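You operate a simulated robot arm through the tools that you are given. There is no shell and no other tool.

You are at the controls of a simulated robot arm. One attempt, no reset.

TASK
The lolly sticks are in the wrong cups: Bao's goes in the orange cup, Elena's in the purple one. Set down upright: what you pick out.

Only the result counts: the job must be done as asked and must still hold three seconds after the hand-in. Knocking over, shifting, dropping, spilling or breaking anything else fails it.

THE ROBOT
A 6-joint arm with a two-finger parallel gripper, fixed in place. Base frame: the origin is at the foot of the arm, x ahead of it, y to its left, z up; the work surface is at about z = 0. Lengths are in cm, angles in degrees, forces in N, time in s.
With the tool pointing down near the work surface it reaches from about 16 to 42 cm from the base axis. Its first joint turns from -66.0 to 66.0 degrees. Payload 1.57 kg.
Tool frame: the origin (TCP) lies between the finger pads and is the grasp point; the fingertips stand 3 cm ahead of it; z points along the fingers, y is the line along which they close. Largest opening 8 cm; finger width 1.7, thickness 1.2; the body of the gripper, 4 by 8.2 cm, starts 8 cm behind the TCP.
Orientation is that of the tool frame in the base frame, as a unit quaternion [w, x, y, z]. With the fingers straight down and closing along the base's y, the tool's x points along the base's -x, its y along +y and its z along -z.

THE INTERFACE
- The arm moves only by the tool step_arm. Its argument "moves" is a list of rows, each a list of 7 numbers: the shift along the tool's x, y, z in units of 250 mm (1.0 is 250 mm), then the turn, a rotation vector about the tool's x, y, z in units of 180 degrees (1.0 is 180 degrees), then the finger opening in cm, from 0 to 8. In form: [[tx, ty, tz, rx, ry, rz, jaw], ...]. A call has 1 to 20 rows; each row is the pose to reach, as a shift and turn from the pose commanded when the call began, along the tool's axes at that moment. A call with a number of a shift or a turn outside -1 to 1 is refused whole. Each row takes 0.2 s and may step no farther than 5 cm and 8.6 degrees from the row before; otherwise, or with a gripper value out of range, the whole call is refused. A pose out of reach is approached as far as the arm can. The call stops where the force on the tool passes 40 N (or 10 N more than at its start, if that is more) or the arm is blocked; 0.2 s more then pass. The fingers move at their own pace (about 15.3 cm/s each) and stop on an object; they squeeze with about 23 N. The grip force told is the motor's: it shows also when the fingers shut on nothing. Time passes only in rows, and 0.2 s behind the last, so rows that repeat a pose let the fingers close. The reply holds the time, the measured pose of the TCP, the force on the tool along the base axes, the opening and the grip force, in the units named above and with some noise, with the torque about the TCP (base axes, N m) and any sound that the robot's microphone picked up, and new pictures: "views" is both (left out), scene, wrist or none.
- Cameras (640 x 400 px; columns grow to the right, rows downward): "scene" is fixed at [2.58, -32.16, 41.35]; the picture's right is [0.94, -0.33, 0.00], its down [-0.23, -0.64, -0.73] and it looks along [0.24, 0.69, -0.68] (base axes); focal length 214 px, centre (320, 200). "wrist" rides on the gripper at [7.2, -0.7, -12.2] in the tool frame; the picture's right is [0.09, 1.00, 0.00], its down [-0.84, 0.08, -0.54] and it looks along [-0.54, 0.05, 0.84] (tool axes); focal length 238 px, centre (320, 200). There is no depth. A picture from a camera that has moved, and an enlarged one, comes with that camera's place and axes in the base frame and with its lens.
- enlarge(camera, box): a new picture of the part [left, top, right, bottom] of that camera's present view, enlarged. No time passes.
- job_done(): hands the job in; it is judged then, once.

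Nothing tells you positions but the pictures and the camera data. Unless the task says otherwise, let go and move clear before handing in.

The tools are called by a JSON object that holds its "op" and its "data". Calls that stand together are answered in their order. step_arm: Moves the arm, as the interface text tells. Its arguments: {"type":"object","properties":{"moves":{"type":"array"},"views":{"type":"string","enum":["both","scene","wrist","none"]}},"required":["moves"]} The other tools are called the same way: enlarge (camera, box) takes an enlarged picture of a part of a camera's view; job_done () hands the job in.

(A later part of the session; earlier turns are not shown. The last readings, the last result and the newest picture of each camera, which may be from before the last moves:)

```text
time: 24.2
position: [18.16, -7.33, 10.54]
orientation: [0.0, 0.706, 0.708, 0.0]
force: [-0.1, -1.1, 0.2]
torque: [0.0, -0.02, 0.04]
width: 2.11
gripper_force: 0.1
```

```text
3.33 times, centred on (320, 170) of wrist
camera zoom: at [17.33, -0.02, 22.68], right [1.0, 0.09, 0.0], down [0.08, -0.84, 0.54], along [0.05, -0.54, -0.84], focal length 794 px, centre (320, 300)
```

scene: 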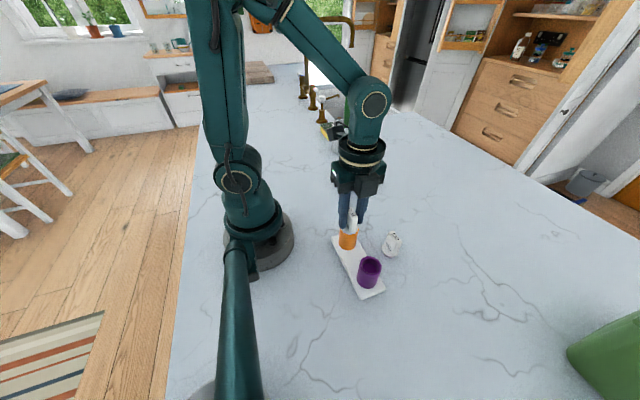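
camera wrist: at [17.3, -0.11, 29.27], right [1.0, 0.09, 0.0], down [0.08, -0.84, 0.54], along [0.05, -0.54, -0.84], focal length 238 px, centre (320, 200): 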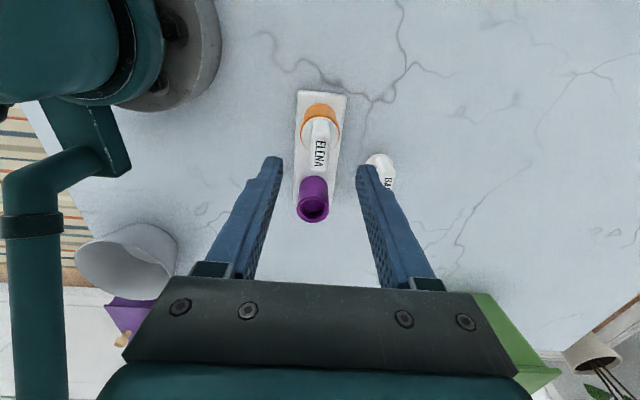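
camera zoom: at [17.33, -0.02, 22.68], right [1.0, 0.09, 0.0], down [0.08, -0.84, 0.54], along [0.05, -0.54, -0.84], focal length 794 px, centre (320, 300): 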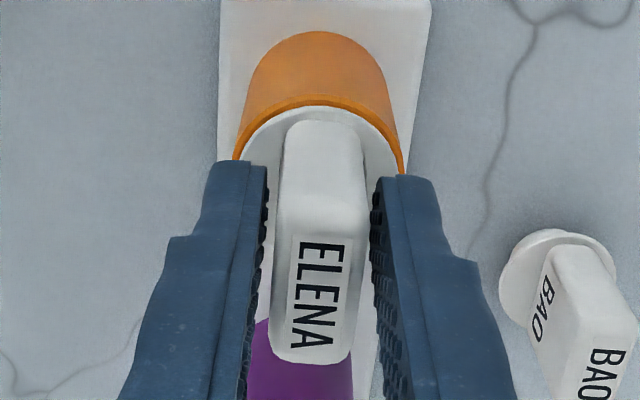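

Centring now matches the earlier good grasp. I'll close gently.

{"op": "step_arm", "data": {"moves": [[0, 0, 0, 0, 0, 0, 1.8], [0, 0, 0, 0, 0, 0, 1.6], [0, 0, 0, 0, 0, 0, 1.4], [0, 0, 0, 0, 0, 0, 1.0]], "views": "none"}}

{"op": "enlarge", "data": {"camera": "wrist", "box": [270, 110, 370, 230]}}

```text
time: 25.2
position: [17.98, -7.18, 10.54]
orientation: [0.0, 0.707, 0.707, 0.0]
force: [-0.9, 0.4, 2.2]
torque: [0.04, 0.0, -0.03]
width: 1.49
gripper_force: 22.8
```

```text
3.33 times, centred on (320, 170) of wrist
camera zoom: at [17.34, -0.02, 22.68], right [1.0, 0.09, 0.0], down [0.08, -0.84, 0.54], along [0.05, -0.54, -0.84], focal length 794 px, centre (320, 300)
```

zoom: 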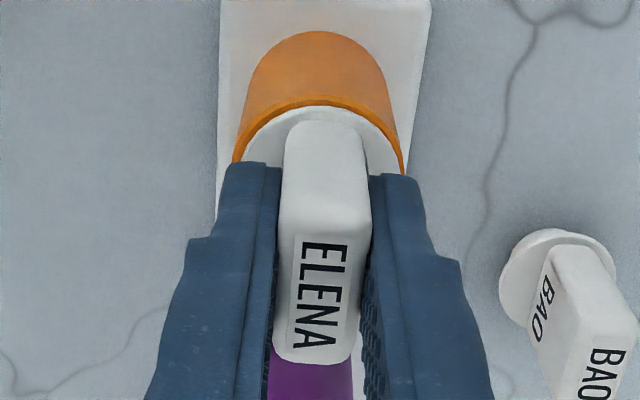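

Gripped with full force and the cup stayed put. I'll lift Elena's stick straight up and clear of the cup.

{"op": "step_arm", "data": {"moves": [[0, 0, -0.01, 0, 0, 0, 0.5], [0, 0, -0.02, 0, 0, 0, 0.5], [0, 0, -0.03, 0, 0, 0, 0.5], [0, 0, -0.045, 0, 0, 0, 0.5], [0, 0, -0.06, 0, 0, 0, 0.5], [0, 0, -0.08, 0, 0, 0, 0.5], [0, 0, -0.11, 0, 0, 0, 0.5], [0, 0, -0.15, 0, 0, 0, 0.5], [0, 0, -0.2, 0, 0, 0, 0.5], [0, 0, -0.2, 0, 0, 0, 0.5]]}}

{"op": "enlarge", "data": {"camera": "scene", "box": [320, 190, 410, 300]}}

```text
time: 27.4
position: [18.06, -7.36, 15.54]
orientation: [0.0, 0.708, 0.706, 0.0]
force: [1.3, -0.4, -0.6]
torque: [0.02, -0.01, -0.01]
width: 1.52
gripper_force: 23.1
camera wrist: at [17.29, -0.08, 27.63], right [1.0, 0.09, 0.0], down [0.08, -0.84, 0.54], along [0.05, -0.54, -0.84], focal length 238 px, centre (320, 200)
```

scene: 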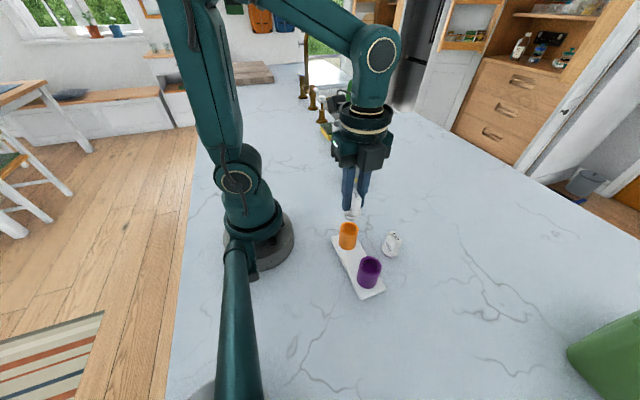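
wrist: 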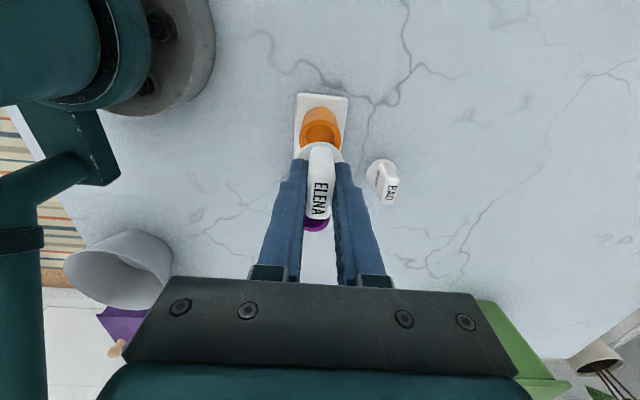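

```text
3.64 times, centred on (365, 245) of scene
camera zoom: at [2.58, -32.16, 41.35], right [0.94, -0.33, 0.0], down [-0.23, -0.64, -0.73], along [0.24, 0.69, -0.68], focal length 780 px, centre (156, 36)
```

zoom: 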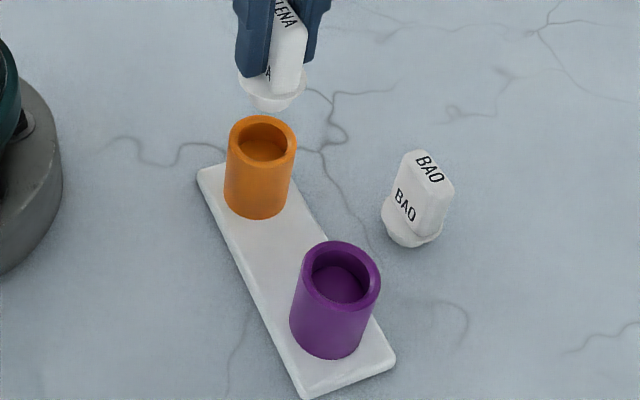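

Elena's stick is clear of the orange cup, and Bao's still stands upright. I'll carry Elena's along -y to above the purple cup.

{"op": "step_arm", "data": {"moves": [[-0.05, 0, 0, 0, 0, 0, 0.5], [-0.12, 0, 0, 0, 0, 0, 0.5], [-0.19, 0, 0, 0, 0, 0, 0.5], [-0.26, 0, 0, 0, 0, 0, 0.5], [-0.32, 0, 0, 0, 0, 0, 0.5], [-0.356, 0, 0, 0, 0, 0, 0.5], [-0.356, 0, 0, 0, 0, 0, 0.5], [-0.356, 0, 0, 0, 0, 0, 0.5]]}}

{"op": "enlarge", "data": {"camera": "scene", "box": [340, 210, 410, 300]}}

{"op": "enlarge", "data": {"camera": "wrist", "box": [270, 90, 370, 210]}}

```text
time: 29.2
position: [18.09, -16.33, 15.48]
orientation: [0.0, 0.707, 0.707, 0.0]
force: [0.5, -0.7, -1.1]
torque: [0.0, -0.01, -0.02]
width: 1.5
gripper_force: 23.0
camera wrist: at [17.29, -9.04, 27.65], right [1.0, 0.09, 0.0], down [0.08, -0.84, 0.54], along [0.05, -0.54, -0.84], focal length 238 px, centre (320, 200)
```

scene: 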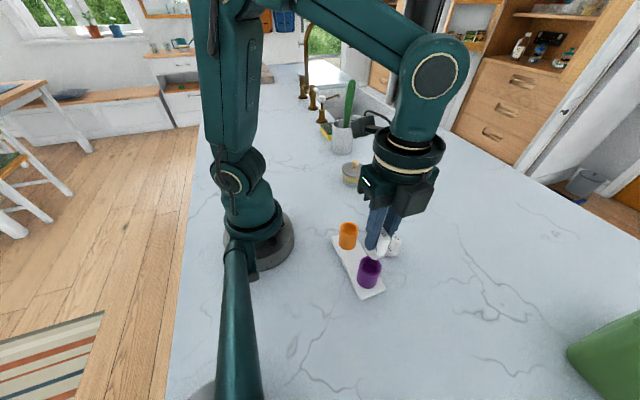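
wrist: 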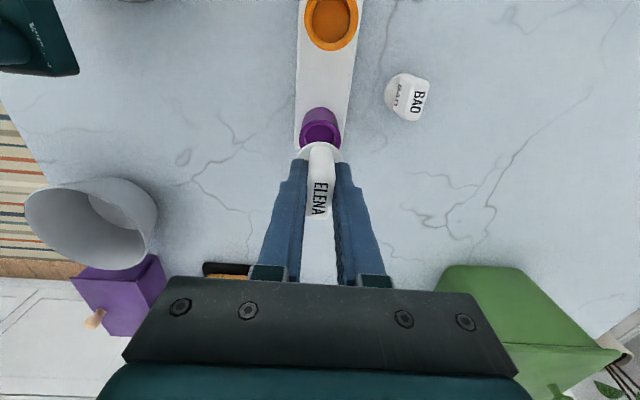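

```text
4.44 times, centred on (375, 255) of scene
camera zoom: at [2.58, -32.16, 41.35], right [0.94, -0.33, 0.0], down [-0.23, -0.64, -0.73], along [0.24, 0.69, -0.68], focal length 953 px, centre (76, -44)
```

zoom: 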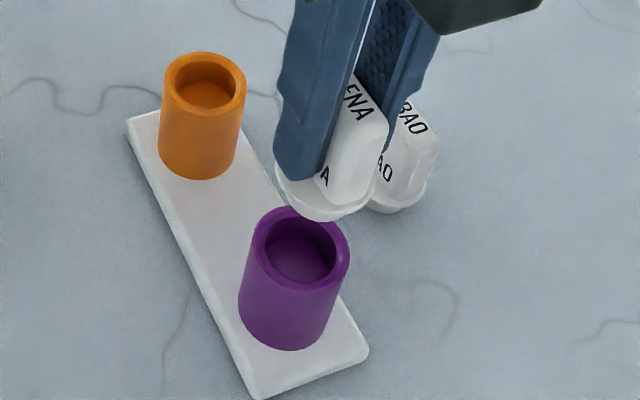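

```text
3.33 times, centred on (320, 150) of wrist
camera zoom: at [17.29, -9.04, 27.65], right [1.0, 0.09, 0.0], down [0.08, -0.84, 0.54], along [0.05, -0.54, -0.84], focal length 794 px, centre (320, 367)
```

zoom: 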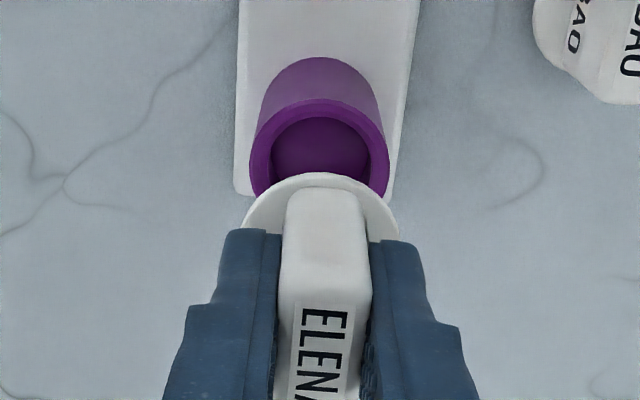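

Elena's stick is above the purple cup, nearly aligned. I'll lower until the plug is just above the rim and recheck.

{"op": "step_arm", "data": {"moves": [[0.002, -0.001, 0.03, 0, 0, 0, 0.5], [0.002, -0.001, 0.06, 0, 0, 0, 0.5], [0.002, -0.001, 0.09, 0, 0, 0, 0.5], [0.002, -0.001, 0.12, 0, 0, 0, 0.5], [0.002, -0.001, 0.12, 0, 0, 0, 0.5]], "views": "none"}}

{"op": "enlarge", "data": {"camera": "scene", "box": [345, 225, 395, 295]}}

{"op": "enlarge", "data": {"camera": "wrist", "box": [270, 110, 370, 230]}}

```text
time: 30.4
position: [17.97, -16.19, 12.35]
orientation: [0.0, 0.707, 0.707, 0.0]
force: [-0.3, -0.7, -0.6]
torque: [-0.04, -0.01, 0.03]
width: 1.51
gripper_force: 22.9
```

```text
5.71 times, centred on (370, 260) of scene
camera zoom: at [2.58, -32.16, 41.35], right [0.94, -0.33, 0.0], down [-0.23, -0.64, -0.73], along [0.24, 0.69, -0.68], focal length 1226 px, centre (34, -143)
```

zoom: 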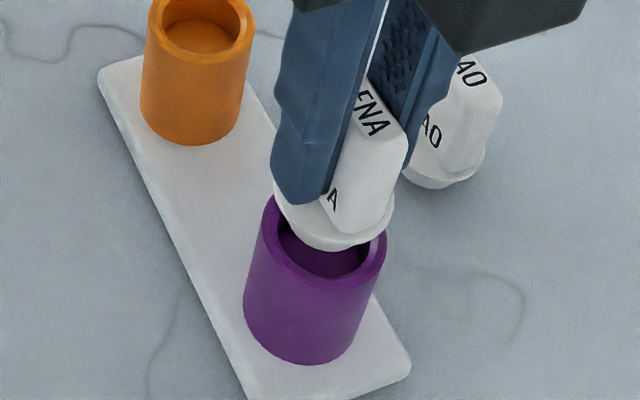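

```text
3.33 times, centred on (320, 170) of wrist
camera zoom: at [17.26, -8.93, 24.58], right [1.0, 0.09, 0.0], down [0.08, -0.84, 0.54], along [0.05, -0.54, -0.84], focal length 794 px, centre (320, 300)
```

zoom: 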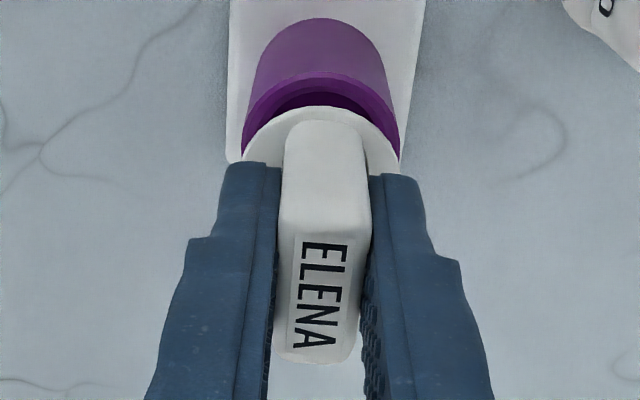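

Cup and plug line up within about 0.05 cm. I'll make a tiny y correction and start lowering into the recess slowly.

{"op": "step_arm", "data": {"moves": [[-0.0018, 0.0006, 0, 0, 0, 0, 0.5], [-0.0018, 0.0006, 0.008, 0, 0, 0, 0.5], [-0.0018, 0.0006, 0.016, 0, 0, 0, 0.5], [-0.0018, 0.0006, 0.024, 0, 0, 0, 0.5], [-0.0018, 0.0006, 0.032, 0, 0, 0, 0.5]], "views": "none"}}

{"op": "enlarge", "data": {"camera": "scene", "box": [345, 225, 395, 295]}}

{"op": "enlarge", "data": {"camera": "wrist", "box": [270, 110, 370, 230]}}

```text
time: 31.6
position: [17.98, -16.27, 11.52]
orientation: [0.0, 0.707, 0.707, 0.0]
force: [0.4, -0.4, -0.2]
torque: [0.01, 0.01, -0.01]
width: 1.49
gripper_force: 22.9
```

```text
5.71 times, centred on (370, 260) of scene
camera zoom: at [2.58, -32.16, 41.35], right [0.94, -0.33, 0.0], down [-0.23, -0.64, -0.73], along [0.24, 0.69, -0.68], focal length 1226 px, centre (34, -143)
```

zoom: 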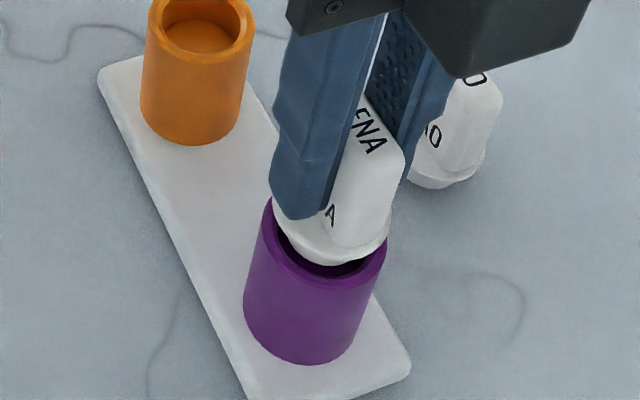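

```text
3.33 times, centred on (320, 170) of wrist
camera zoom: at [17.29, -8.99, 23.82], right [1.0, 0.09, 0.0], down [0.08, -0.84, 0.54], along [0.05, -0.54, -0.84], focal length 794 px, centre (320, 300)
```

zoom: 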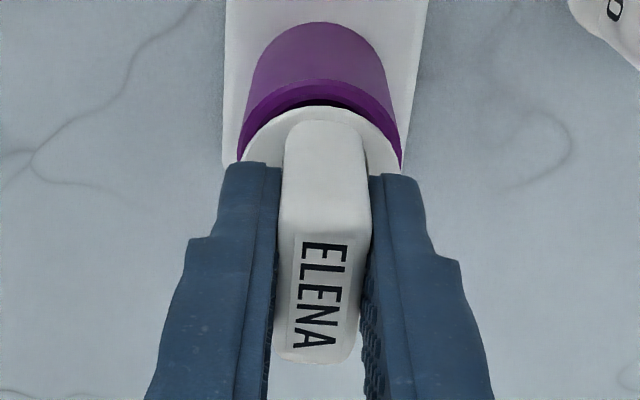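

Aligned and no contact force. Continuing down in small steps.

{"op": "step_arm", "data": {"moves": [[0, 0, 0.006, 0, 0, 0, 0.5], [0, 0, 0.012, 0, 0, 0, 0.5], [0, 0, 0.018, 0, 0, 0, 0.5], [0, 0, 0.024, 0, 0, 0, 0.5]], "views": "none"}}

{"op": "enlarge", "data": {"camera": "wrist", "box": [270, 110, 370, 230]}}

```text
time: 32.6
position: [18.02, -16.2, 11.1]
orientation: [0.0, 0.707, 0.707, 0.001]
force: [0.5, 0.5, -0.7]
torque: [0.01, 0.01, -0.02]
width: 1.49
gripper_force: 23.0
```

```text
3.33 times, centred on (320, 170) of wrist
camera zoom: at [17.3, -9.01, 23.24], right [1.0, 0.09, 0.0], down [0.08, -0.84, 0.54], along [0.05, -0.54, -0.84], focal length 794 px, centre (320, 300)
```

zoom: 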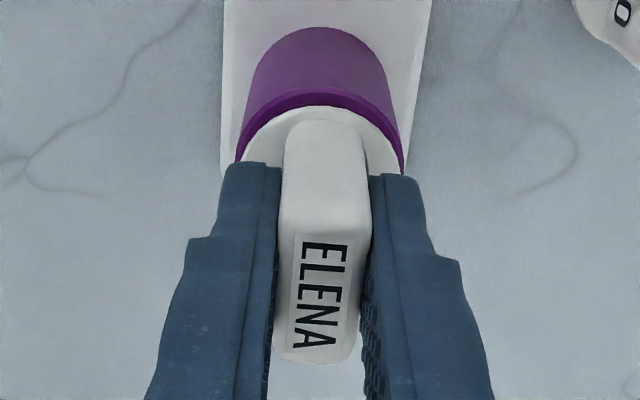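

Still no contact force and the plug is entering the recess. I'll lower the last half centimetre.

{"op": "step_arm", "data": {"moves": [[0.0004, -0.0004, 0.006, 0, 0, 0, 0.5], [0.0004, -0.0004, 0.012, 0, 0, 0, 0.5], [0.0004, -0.0004, 0.018, 0, 0, 0, 0.5], [0.0004, -0.0004, 0.021, 0, 0, 0, 0.5]], "views": "none"}}

{"op": "enlarge", "data": {"camera": "wrist", "box": [270, 110, 370, 230]}}

{"op": "enlarge", "data": {"camera": "scene", "box": [345, 225, 395, 295]}}

```text
time: 33.6
position: [17.93, -16.14, 10.56]
orientation: [0.0, 0.707, 0.707, 0.0]
force: [0.5, 0.3, -0.5]
torque: [0.0, -0.01, 0.0]
width: 1.49
gripper_force: 23.1
```

```text
3.33 times, centred on (320, 170) of wrist
camera zoom: at [17.27, -8.9, 22.71], right [1.0, 0.09, 0.0], down [0.08, -0.84, 0.54], along [0.05, -0.54, -0.84], focal length 794 px, centre (320, 300)
```

zoom: 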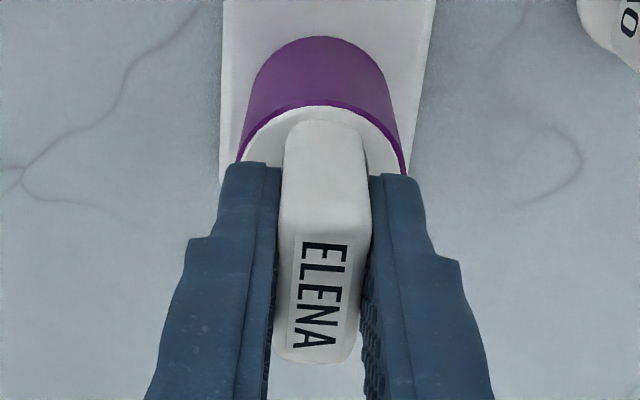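

```text
5.71 times, centred on (370, 260) of scene
camera zoom: at [2.58, -32.16, 41.35], right [0.94, -0.33, 0.0], down [-0.23, -0.64, -0.73], along [0.24, 0.69, -0.68], focal length 1226 px, centre (34, -143)
```

zoom: 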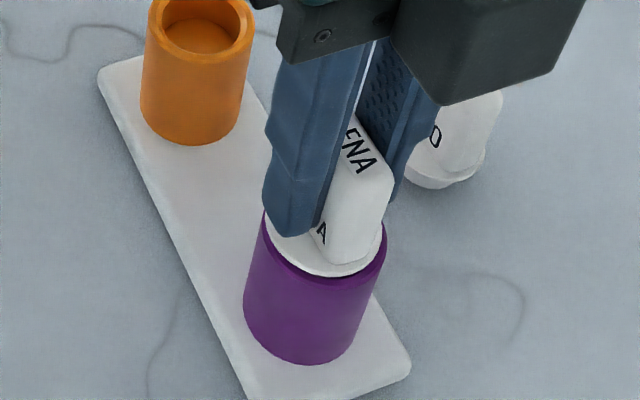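

Nearly seated with no force. I'll lower a fraction more until it rests on the rim.

{"op": "step_arm", "data": {"moves": [[-0.002, 0, 0.002, 0, 0, 0, 0.5], [-0.002, 0, 0.003, 0, 0, 0, 0.5], [-0.002, 0, 0.003, 0, 0, 0, 0.5]], "views": "none"}}

{"op": "enlarge", "data": {"camera": "wrist", "box": [270, 110, 370, 230]}}

```text
time: 34.4
position: [18.01, -16.2, 10.51]
orientation: [0.001, 0.708, 0.707, 0.001]
force: [-2.1, 7.3, 22.7]
torque: [0.11, 0.04, -0.03]
width: 1.49
gripper_force: 22.5
```

```text
3.33 times, centred on (320, 170) of wrist
camera zoom: at [17.26, -8.99, 22.58], right [1.0, 0.09, 0.0], down [0.08, -0.84, 0.54], along [0.05, -0.54, -0.84], focal length 794 px, centre (320, 300)
```

zoom: 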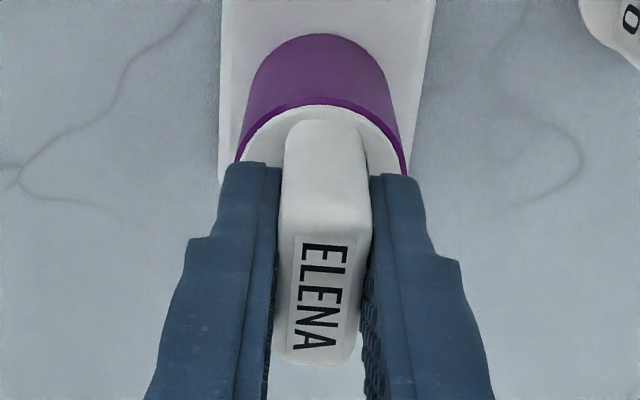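

It's seated, but pushing at 23 N. I'll ease up before releasing.

{"op": "step_arm", "data": {"moves": [[0.0008, 0, -0.0025, 0, 0, 0, 0.5], [0.0008, 0, -0.0025, 0, 0, 0, 0.5]], "views": "none"}}

{"op": "enlarge", "data": {"camera": "wrist", "box": [270, 110, 370, 230]}}

```text
time: 35.0
position: [17.98, -16.17, 10.46]
orientation: [-0.001, 0.707, 0.707, 0.0]
force: [0.8, -0.3, 1.3]
torque: [-0.03, -0.02, 0.03]
width: 1.49
gripper_force: 22.2
```

```text
3.33 times, centred on (320, 170) of wrist
camera zoom: at [17.19, -8.97, 22.6], right [1.0, 0.09, 0.0], down [0.08, -0.84, 0.54], along [0.05, -0.54, -0.84], focal length 794 px, centre (320, 300)
```

zoom: 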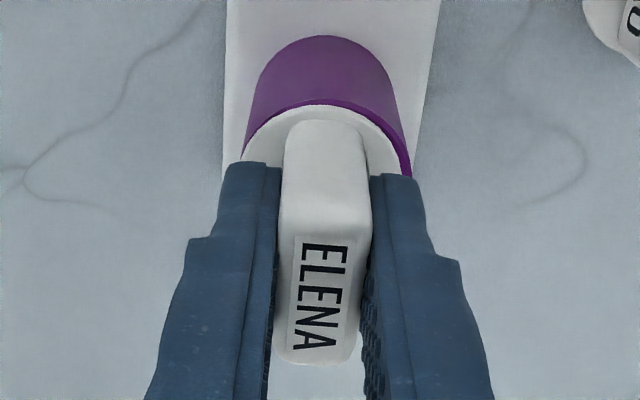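

Force is low, but the gripper drifted 0.08 cm toward -x. I'll correct that and then release.

{"op": "step_arm", "data": {"moves": [[0, 0.003, 0, 0, 0, 0, 0.5], [0, 0.003, 0, 0, 0, 0, 0.5]], "views": "none"}}

{"op": "enlarge", "data": {"camera": "wrist", "box": [270, 110, 370, 230]}}

```text
time: 35.6
position: [18.12, -16.27, 10.39]
orientation: [0.0, 0.707, 0.707, 0.0]
force: [-0.4, 0.0, -0.8]
torque: [0.01, 0.01, -0.02]
width: 1.52
gripper_force: 22.7
```

```text
3.33 times, centred on (320, 170) of wrist
camera zoom: at [17.33, -9.0, 22.64], right [1.0, 0.09, 0.0], down [0.08, -0.84, 0.54], along [0.05, -0.54, -0.84], focal length 794 px, centre (320, 300)
```

zoom: 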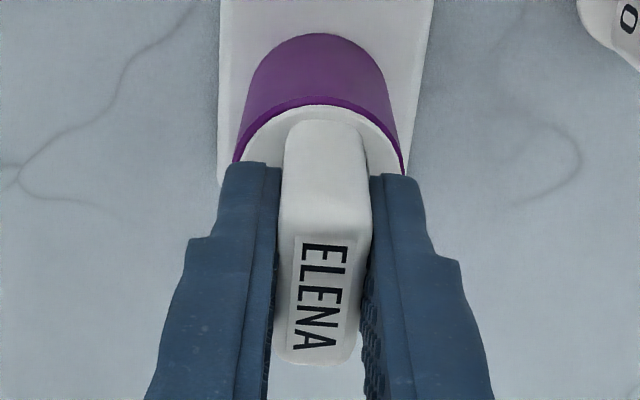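

Elena's plug is seated and well centred, with essentially no load. Releasing and opening.

{"op": "step_arm", "data": {"moves": [[0, 0, 0, 0, 0, 0, 1.7], [0, 0, 0, 0, 0, 0, 2.0], [0, 0, 0, 0, 0, 0, 2.6], [0, 0, 0, 0, 0, 0, 3.6], [0, 0, 0, 0, 0, 0, 4]]}}

{"op": "enlarge", "data": {"camera": "wrist", "box": [270, 110, 370, 230]}}

{"op": "enlarge", "data": {"camera": "scene", "box": [345, 225, 395, 295]}}

```text
time: 36.8
position: [17.96, -16.22, 10.38]
orientation: [0.001, 0.707, 0.707, 0.0]
force: [0.5, -0.8, 0.1]
torque: [0.03, 0.02, 0.01]
width: 3.99
gripper_force: 0.1
camera wrist: at [17.33, -9.0, 22.64], right [1.0, 0.09, 0.0], down [0.08, -0.84, 0.54], along [0.05, -0.54, -0.84], focal length 238 px, centre (320, 200)
```

scene: 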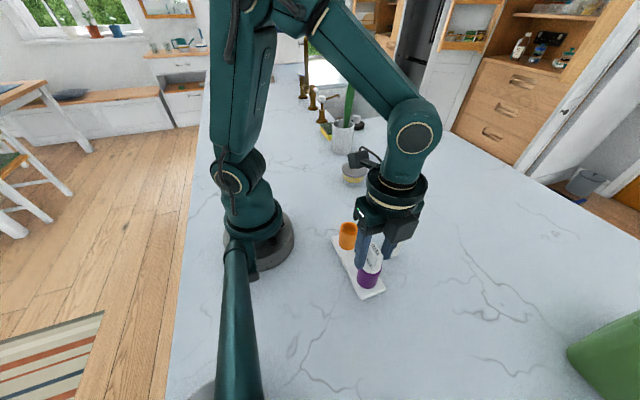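
wrist: 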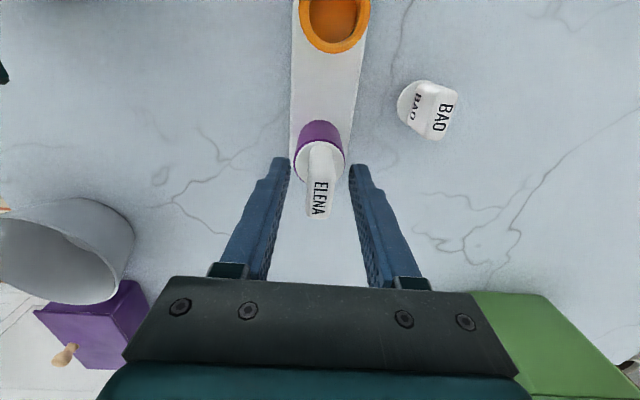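

```text
3.33 times, centred on (320, 170) of wrist
camera zoom: at [17.33, -9.0, 22.64], right [1.0, 0.09, 0.0], down [0.08, -0.84, 0.54], along [0.05, -0.54, -0.84], focal length 794 px, centre (320, 300)
```

zoom: 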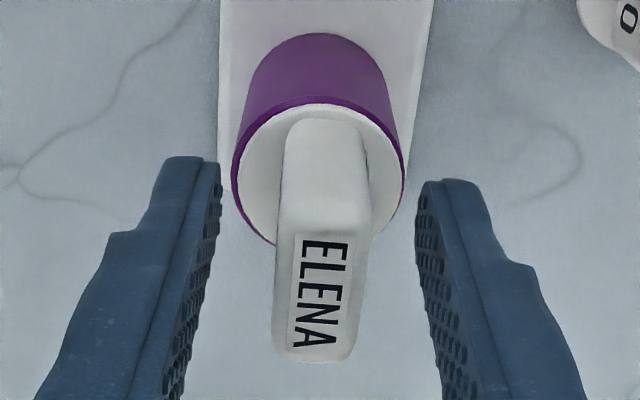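

```text
5.71 times, centred on (370, 260) of scene
camera zoom: at [2.58, -32.16, 41.35], right [0.94, -0.33, 0.0], down [-0.23, -0.64, -0.73], along [0.24, 0.69, -0.68], focal length 1226 px, centre (34, -143)
```

zoom: 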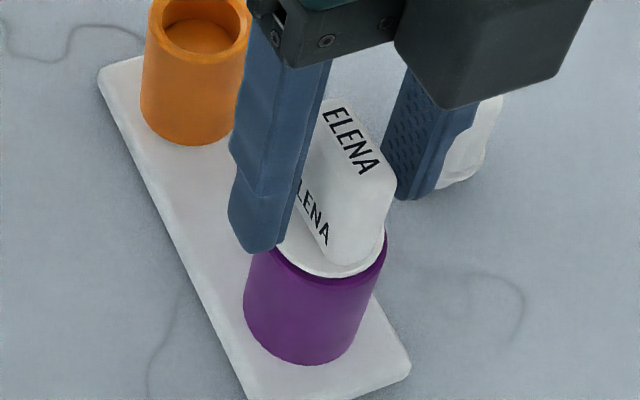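

Elena's stick is seated upright in the purple cup. I'll rise and return over Bao's stick on the counter.

{"op": "step_arm", "data": {"moves": [[0, 0, -0.06, 0, 0, 0, 4], [0, 0, -0.14, 0, 0, 0, 4], [0, 0, -0.22, 0, 0, 0, 5], [0, 0, -0.26, 0, 0, 0, 5], [0.03, 0.06, -0.26, 0, 0, 0, 5], [0.06, 0.12, -0.26, 0, 0, 0, 5], [0.09, 0.18, -0.26, 0, 0, 0, 5], [0.12, 0.24, -0.26, 0, 0, 0, 5], [0.15, 0.29, -0.26, 0, 0, 0, 5], [0.165, 0.315, -0.26, 0, 0, 0, 5], [0.165, 0.315, -0.18, 0, 0, 0, 5], [0.165, 0.315, -0.1, 0, 0, 0, 5], [0.165, 0.315, -0.02, 0, 0, 0, 5], [0.165, 0.315, -0.02, 0, 0, 0, 5]]}}

{"op": "enlarge", "data": {"camera": "wrist", "box": [260, 110, 380, 210]}}

{"op": "enlarge", "data": {"camera": "scene", "box": [320, 200, 420, 300]}}

```text
time: 39.8
position: [25.78, -11.98, 10.94]
orientation: [0.0, 0.707, 0.707, 0.0]
force: [-0.1, -0.4, -0.6]
torque: [-0.01, 0.01, 0.01]
width: 5.01
gripper_force: 0.0
camera wrist: at [25.11, -4.74, 23.09], right [1.0, 0.09, 0.0], down [0.08, -0.84, 0.54], along [0.05, -0.54, -0.84], focal length 238 px, centre (320, 200)
```

scene: 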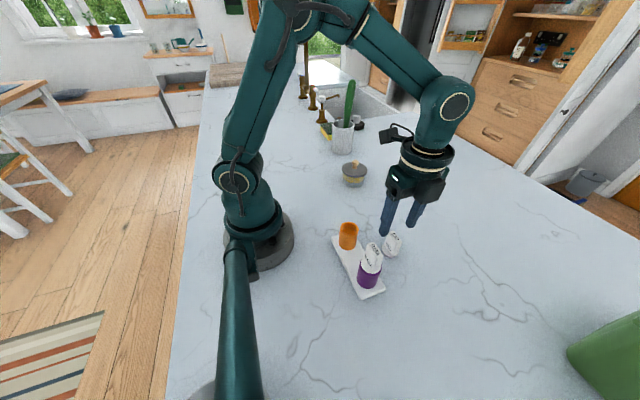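
wrist: 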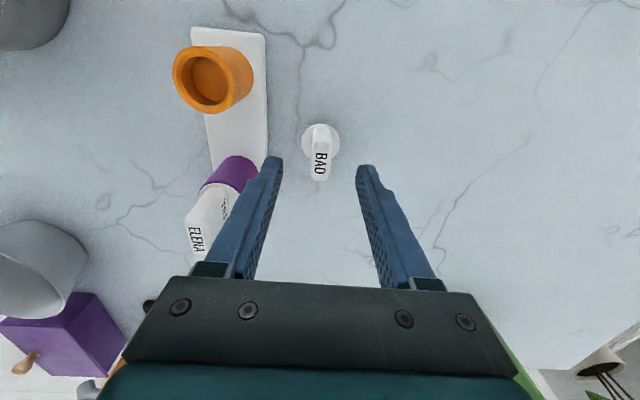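

```text
4.00 times, centred on (320, 160) of wrist
camera zoom: at [25.11, -4.74, 23.09], right [1.0, 0.09, 0.0], down [0.08, -0.84, 0.54], along [0.05, -0.54, -0.84], focal length 953 px, centre (320, 360)
```

zoom: 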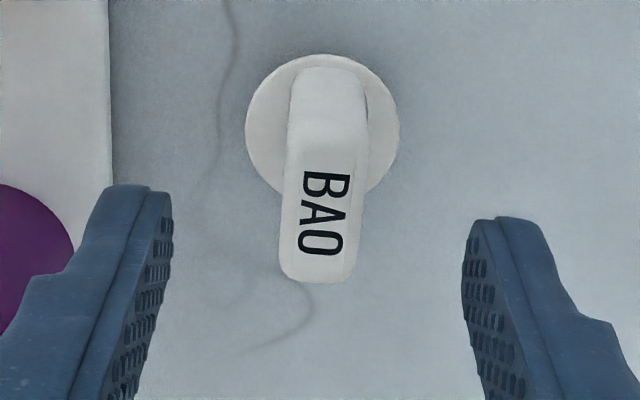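

```text
4.00 times, centred on (370, 250) of scene
camera zoom: at [2.58, -32.16, 41.35], right [0.94, -0.33, 0.0], down [-0.23, -0.64, -0.73], along [0.24, 0.69, -0.68], focal length 858 px, centre (120, 0)
```

zoom: 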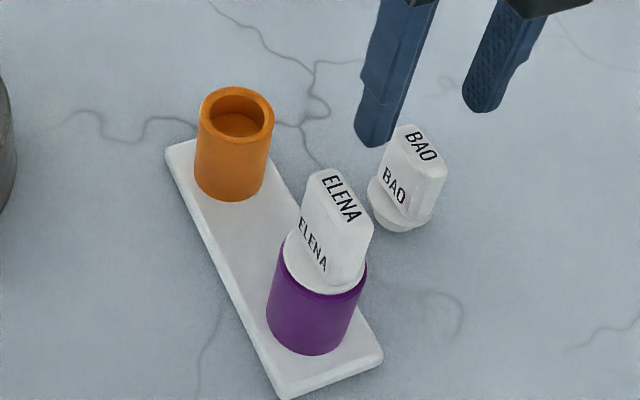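

Bao's stick still stands straight below the gripper. I'll align to the recorded release pose and lower to the grasp height.

{"op": "step_arm", "data": {"moves": [[-0.0052, 0.004, 0.04, 0, 0, 0, 5], [-0.0052, 0.004, 0.09, 0, 0, 0, 5], [-0.0052, 0.004, 0.14, 0, 0, 0, 5], [-0.0052, 0.004, 0.19, 0, 0, 0, 4], [-0.0052, 0.004, 0.217, 0, 0, 0, 3], [-0.0052, 0.004, 0.217, 0, 0, 0, 2.4], [-0.0052, 0.004, 0.217, 0, 0, 0, 2.4]], "views": "none"}}

{"op": "enlarge", "data": {"camera": "wrist", "box": [270, 110, 370, 230]}}

```text
time: 41.4
position: [26.05, -12.22, 5.39]
orientation: [0.001, 0.707, 0.707, 0.0]
force: [-1.1, 0.7, -0.8]
torque: [-0.01, -0.01, -0.04]
width: 2.38
gripper_force: 0.0
```

```text
3.33 times, centred on (320, 170) of wrist
camera zoom: at [25.31, -4.94, 17.6], right [1.0, 0.09, 0.0], down [0.08, -0.84, 0.54], along [0.05, -0.54, -0.84], focal length 794 px, centre (320, 300)
```

zoom: 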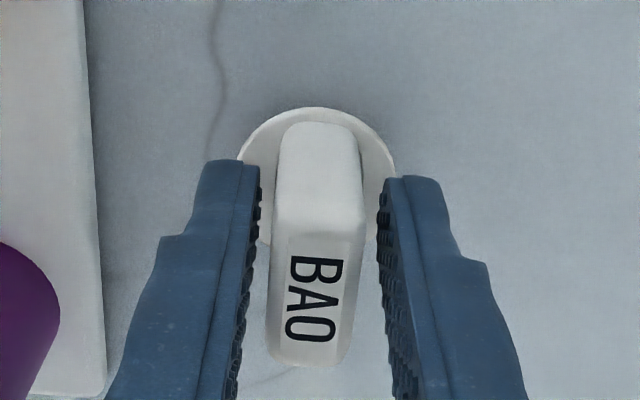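

The gripper is about 0.1 cm off in +x and 0.07 cm off in -y. Correcting before closing.

{"op": "step_arm", "data": {"moves": [[0.0026, -0.0038, -0.0018, 0, 0, 0, 2.4], [0.0026, -0.0038, -0.0018, 0, 0, 0, 2.1], [0.0026, -0.0038, -0.0018, 0, 0, 0, 2.1]], "views": "none"}}

{"op": "enlarge", "data": {"camera": "wrist", "box": [270, 110, 370, 230]}}

```text
time: 42.2
position: [25.98, -12.22, 5.41]
orientation: [0.0, 0.706, 0.708, 0.0]
force: [-0.1, -0.7, -0.1]
torque: [0.01, -0.06, 0.0]
width: 2.1
gripper_force: 0.0
```

```text
3.33 times, centred on (320, 170) of wrist
camera zoom: at [25.23, -4.92, 17.7], right [1.0, 0.09, 0.0], down [0.08, -0.84, 0.54], along [0.05, -0.54, -0.84], focal length 794 px, centre (320, 300)
```

zoom: 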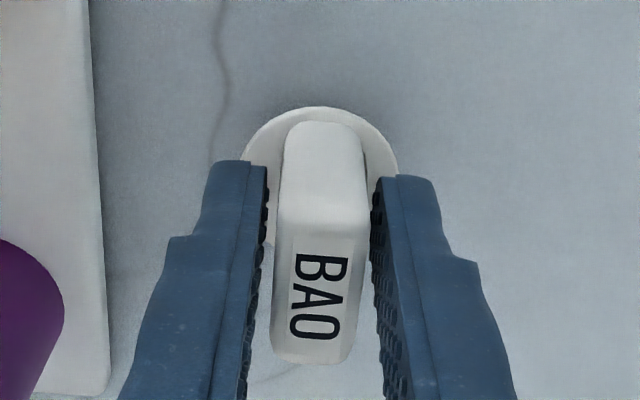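

Centred now. Closing gently on Bao's paddle.

{"op": "step_arm", "data": {"moves": [[0, 0, 0, 0, 0, 0, 1.8], [0, 0, 0, 0, 0, 0, 1.6], [0, 0, 0, 0, 0, 0, 1.4], [0, 0, 0, 0, 0, 0, 1.0]], "views": "none"}}

{"op": "enlarge", "data": {"camera": "wrist", "box": [270, 110, 370, 230]}}

```text
time: 43.2
position: [25.98, -12.21, 5.43]
orientation: [0.0, 0.707, 0.707, 0.0]
force: [0.2, 0.3, 0.7]
torque: [0.0, 0.02, 0.06]
width: 1.5
gripper_force: 23.9
```

```text
3.33 times, centred on (320, 170) of wrist
camera zoom: at [25.23, -4.92, 17.69], right [1.0, 0.09, 0.0], down [0.08, -0.84, 0.54], along [0.05, -0.54, -0.84], focal length 794 px, centre (320, 300)
```

zoom: 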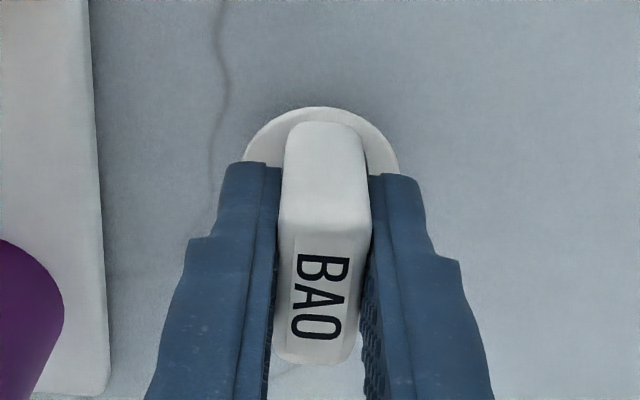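

Gripped. I'll lift high and carry Bao's stick to above the orange cup.

{"op": "step_arm", "data": {"moves": [[0, 0, -0.02, 0, 0, 0, 0.5], [0, 0, -0.06, 0, 0, 0, 0.5], [0, 0, -0.13, 0, 0, 0, 0.5], [0, 0, -0.2, 0, 0, 0, 0.5], [0, 0, -0.28, 0, 0, 0, 0.5], [0, 0, -0.36, 0, 0, 0, 0.5], [0, 0, -0.43, 0, 0, 0, 0.5], [0, 0, -0.46, 0, 0, 0, 0.5], [0.03, -0.05, -0.46, 0, 0, 0, 0.5], [0.07, -0.11, -0.46, 0, 0, 0, 0.5], [0.11, -0.17, -0.46, 0, 0, 0, 0.5], [0.15, -0.23, -0.46, 0, 0, 0, 0.5], [0.18, -0.29, -0.46, 0, 0, 0, 0.5], [0.195, -0.318, -0.46, 0, 0, 0, 0.5], [0.195, -0.318, -0.46, 0, 0, 0, 0.5], [0.195, -0.318, -0.46, 0, 0, 0, 0.5]]}}

{"op": "enlarge", "data": {"camera": "wrist", "box": [270, 90, 370, 210]}}

{"op": "enlarge", "data": {"camera": "scene", "box": [320, 190, 420, 300]}}

```text
time: 46.6
position: [17.85, -7.23, 17.13]
orientation: [-0.001, 0.707, 0.708, -0.001]
force: [0.3, -0.2, -0.6]
torque: [0.01, 0.03, 0.0]
width: 1.49
gripper_force: 22.9
camera wrist: at [17.16, -0.04, 29.35], right [1.0, 0.09, 0.0], down [0.08, -0.84, 0.54], along [0.05, -0.54, -0.84], focal length 238 px, centre (320, 200)
```

scene: 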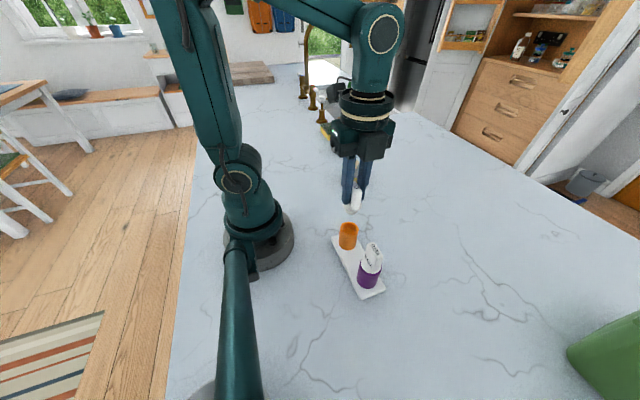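
wrist: 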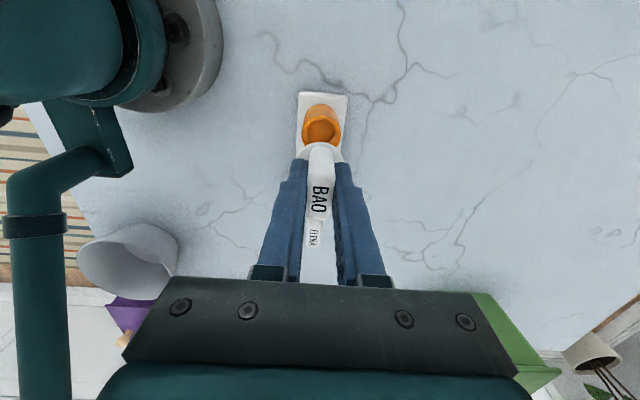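

```text
3.33 times, centred on (320, 150) of wrist
camera zoom: at [17.16, -0.04, 29.35], right [1.0, 0.09, 0.0], down [0.08, -0.84, 0.54], along [0.05, -0.54, -0.84], focal length 794 px, centre (320, 367)
```

zoom: 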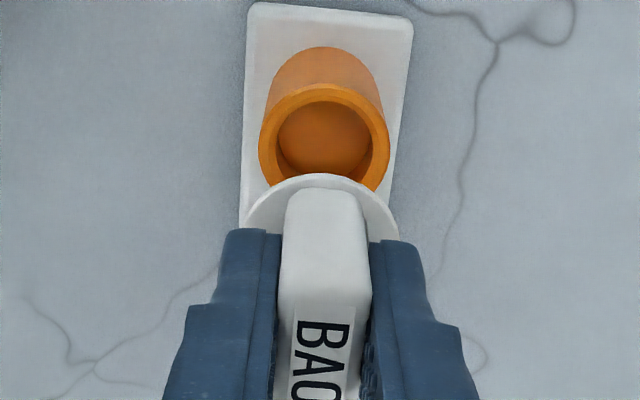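

```text
3.64 times, centred on (370, 245) of scene
camera zoom: at [2.58, -32.16, 41.35], right [0.94, -0.33, 0.0], down [-0.23, -0.64, -0.73], along [0.24, 0.69, -0.68], focal length 780 px, centre (138, 36)
```

zoom: 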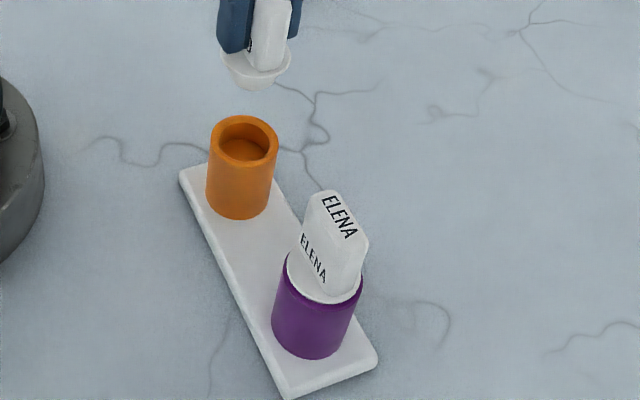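

Bao's stick is above the orange cup, and Elena's sits upright in the purple one. I'll shift 0.1 cm toward +x and lower to just above the rim.

{"op": "step_arm", "data": {"moves": [[0, 0.004, 0.03, 0, 0, 0, 0.5], [0, 0.004, 0.07, 0, 0, 0, 0.5], [0, 0.004, 0.11, 0, 0, 0, 0.5], [0, 0.004, 0.15, 0, 0, 0, 0.5], [0, 0.004, 0.19, 0, 0, 0, 0.5], [0, 0.004, 0.19, 0, 0, 0, 0.5]], "views": "none"}}

{"op": "enlarge", "data": {"camera": "wrist", "box": [270, 110, 370, 230]}}

{"op": "enlarge", "data": {"camera": "scene", "box": [320, 195, 380, 270]}}

```text
time: 48.0
position: [18.09, -7.24, 12.2]
orientation: [0.0, 0.707, 0.707, 0.0]
force: [0.0, -0.2, -0.7]
torque: [-0.02, 0.03, 0.0]
width: 1.48
gripper_force: 23.0
```

```text
3.33 times, centred on (320, 170) of wrist
camera zoom: at [17.38, -0.05, 24.56], right [1.0, 0.09, 0.0], down [0.08, -0.84, 0.54], along [0.05, -0.54, -0.84], focal length 794 px, centre (320, 300)
```

zoom: 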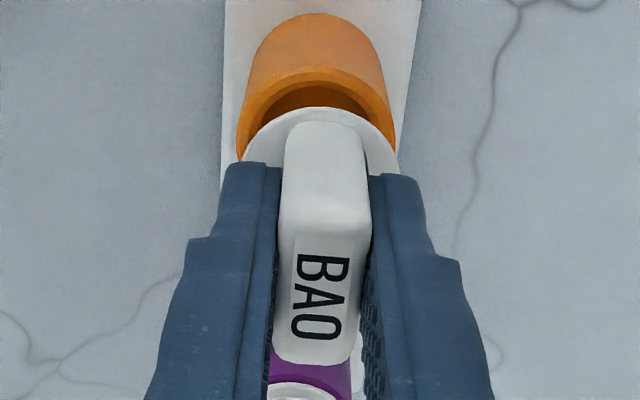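

```text
5.33 times, centred on (350, 232) of scene
camera zoom: at [2.58, -32.16, 41.35], right [0.94, -0.33, 0.0], down [-0.23, -0.64, -0.73], along [0.24, 0.69, -0.68], focal length 1144 px, centre (160, 27)
```

zoom: 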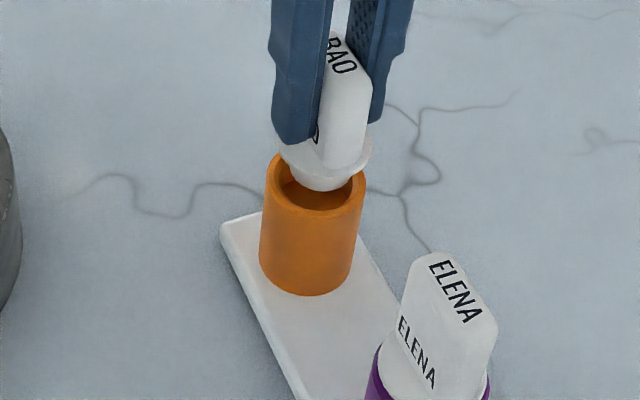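

The rim is 0.12 cm toward -x of the plug. I'll correct and recheck before inserting.

{"op": "step_arm", "data": {"moves": [[0.0002, -0.0044, 0, 0, 0, 0, 0.5], [0.0002, -0.0044, 0, 0, 0, 0, 0.5]], "views": "none"}}

{"op": "enlarge", "data": {"camera": "wrist", "box": [270, 110, 370, 230]}}

```text
time: 48.6
position: [17.91, -7.41, 12.44]
orientation: [0.0, 0.707, 0.707, 0.0]
force: [-0.9, 0.5, 0.3]
torque: [0.03, -0.03, 0.01]
width: 1.53
gripper_force: 23.4
```

```text
3.33 times, centred on (320, 170) of wrist
camera zoom: at [17.27, -0.1, 24.59], right [1.0, 0.09, 0.0], down [0.08, -0.84, 0.54], along [0.05, -0.54, -0.84], focal length 794 px, centre (320, 300)
```

zoom: 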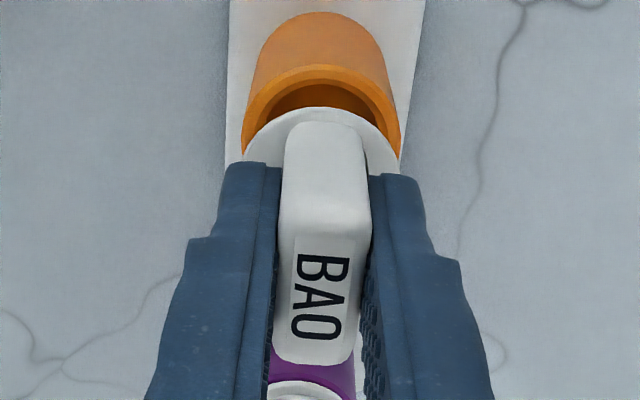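

x is good. I'll zoom in to measure the y offset between the flange and the cup rim.

{"op": "enlarge", "data": {"camera": "wrist", "box": [290, 110, 350, 165]}}

{"op": "enlarge", "data": {"camera": "scene", "box": [330, 210, 370, 255]}}

```text
7.27 times, centred on (320, 138) of wrist
camera zoom: at [17.27, -0.1, 24.59], right [1.0, 0.09, 0.0], down [0.08, -0.84, 0.54], along [0.05, -0.54, -0.84], focal length 1734 px, centre (320, 654)
```

zoom: 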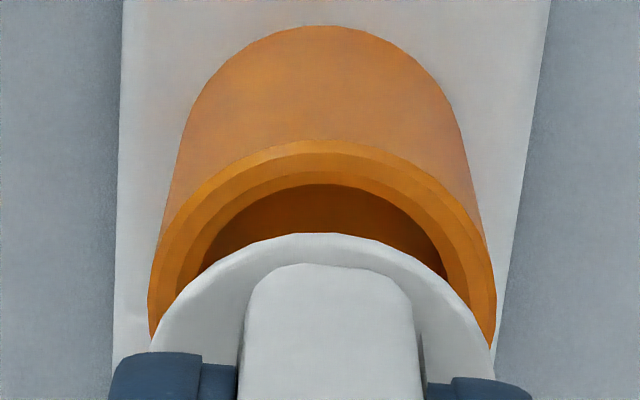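

```text
8.89 times, centred on (350, 232) of scene
camera zoom: at [2.58, -32.16, 41.35], right [0.94, -0.33, 0.0], down [-0.23, -0.64, -0.73], along [0.24, 0.69, -0.68], focal length 1906 px, centre (53, -89)
```

zoom: 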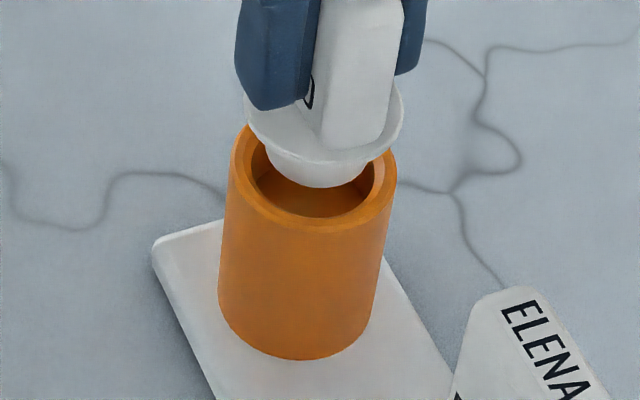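

The plug needs about 0.09 cm more in +y. I'll apply that and lower to the recess mouth in small steps.

{"op": "step_arm", "data": {"moves": [[0.0036, 0, 0, 0, 0, 0, 0.5], [0.0036, 0, 0.008, 0, 0, 0, 0.5], [0.0036, 0, 0.016, 0, 0, 0, 0.5], [0.0036, 0, 0.022, 0, 0, 0, 0.5], [0.0036, 0, 0.022, 0, 0, 0, 0.5]], "views": "none"}}

{"op": "enlarge", "data": {"camera": "wrist", "box": [290, 110, 350, 165]}}

{"op": "enlarge", "data": {"camera": "scene", "box": [330, 210, 370, 255]}}

```text
time: 49.8
position: [17.94, -7.26, 11.76]
orientation: [0.0, 0.707, 0.707, 0.0]
force: [0.5, 1.0, -0.5]
torque: [-0.01, 0.01, 0.0]
width: 1.5
gripper_force: 22.6
```

```text
7.27 times, centred on (320, 138) of wrist
camera zoom: at [17.25, -0.02, 23.95], right [1.0, 0.09, 0.0], down [0.08, -0.84, 0.54], along [0.05, -0.54, -0.84], focal length 1734 px, centre (320, 654)
```

zoom: 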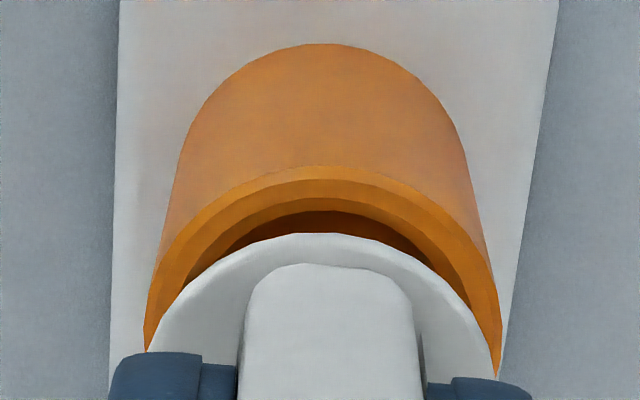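

```text
8.89 times, centred on (350, 232) of scene
camera zoom: at [2.58, -32.16, 41.35], right [0.94, -0.33, 0.0], down [-0.23, -0.64, -0.73], along [0.24, 0.69, -0.68], focal length 1906 px, centre (53, -89)
```

zoom: 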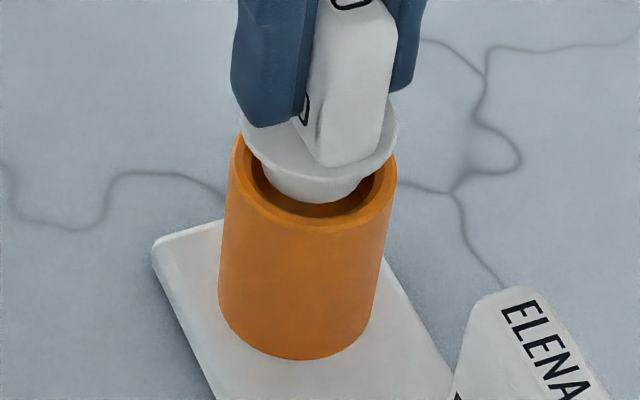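

The tapered plug is entering the recess, well centred and with no force. Continuing down slowly.

{"op": "step_arm", "data": {"moves": [[0, 0, 0.006, 0, 0, 0, 0.5], [0, 0, 0.012, 0, 0, 0, 0.5], [0, 0, 0.018, 0, 0, 0, 0.5], [0, 0, 0.024, 0, 0, 0, 0.5], [0, 0, 0.03, 0, 0, 0, 0.5]], "views": "none"}}

{"op": "enlarge", "data": {"camera": "wrist", "box": [290, 110, 350, 165]}}

```text
time: 51.0
position: [17.98, -7.1, 10.97]
orientation: [0.001, 0.707, 0.707, 0.0]
force: [0.7, -0.4, -0.7]
torque: [0.03, 0.0, -0.02]
width: 1.54
gripper_force: 23.2
```

```text
7.27 times, centred on (320, 138) of wrist
camera zoom: at [17.3, 0.08, 23.17], right [1.0, 0.09, 0.0], down [0.08, -0.84, 0.54], along [0.05, -0.54, -0.84], focal length 1734 px, centre (320, 654)
```

zoom: 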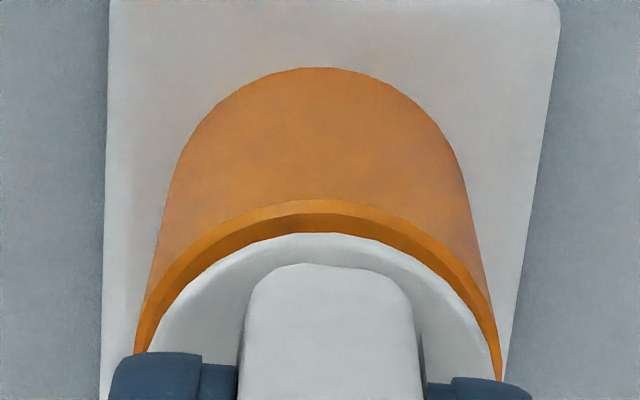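

The gripper drifted 0.09 cm toward +y. I'll correct that while lowering the remaining distance.

{"op": "step_arm", "data": {"moves": [[-0.0034, -0.0008, 0, 0, 0, 0, 0.5], [-0.0034, -0.0008, 0.005, 0, 0, 0, 0.5], [-0.0034, -0.0008, 0.01, 0, 0, 0, 0.5], [-0.0034, -0.0008, 0.015, 0, 0, 0, 0.5], [-0.0034, -0.0008, 0.015, 0, 0, 0, 0.5]], "views": "none"}}

{"op": "enlarge", "data": {"camera": "wrist", "box": [290, 110, 350, 165]}}

{"op": "enlarge", "data": {"camera": "scene", "box": [330, 210, 370, 255]}}

```text
time: 52.2
position: [18.0, -7.25, 10.55]
orientation: [0.0, 0.707, 0.707, 0.0]
force: [1.3, -1.1, -0.1]
torque: [0.01, 0.02, -0.02]
width: 1.49
gripper_force: 23.2
```

```text
7.27 times, centred on (320, 138) of wrist
camera zoom: at [17.22, -0.01, 22.87], right [1.0, 0.09, 0.0], down [0.08, -0.84, 0.54], along [0.05, -0.54, -0.84], focal length 1734 px, centre (320, 654)
```

zoom: 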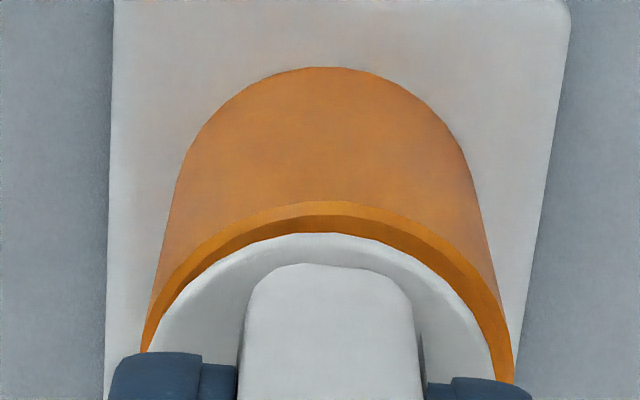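

```text
8.89 times, centred on (350, 232) of scene
camera zoom: at [2.58, -32.16, 41.35], right [0.94, -0.33, 0.0], down [-0.23, -0.64, -0.73], along [0.24, 0.69, -0.68], focal length 1906 px, centre (53, -89)
```

zoom: 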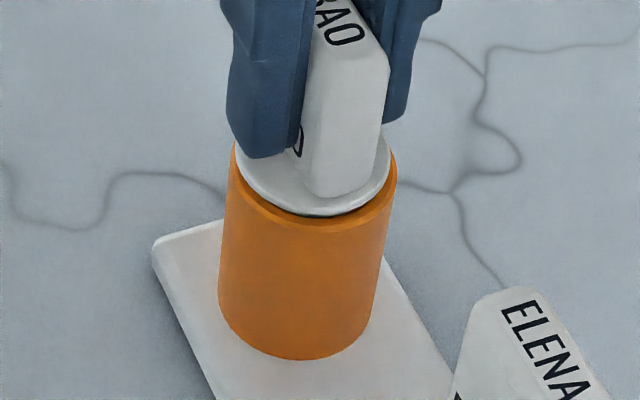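

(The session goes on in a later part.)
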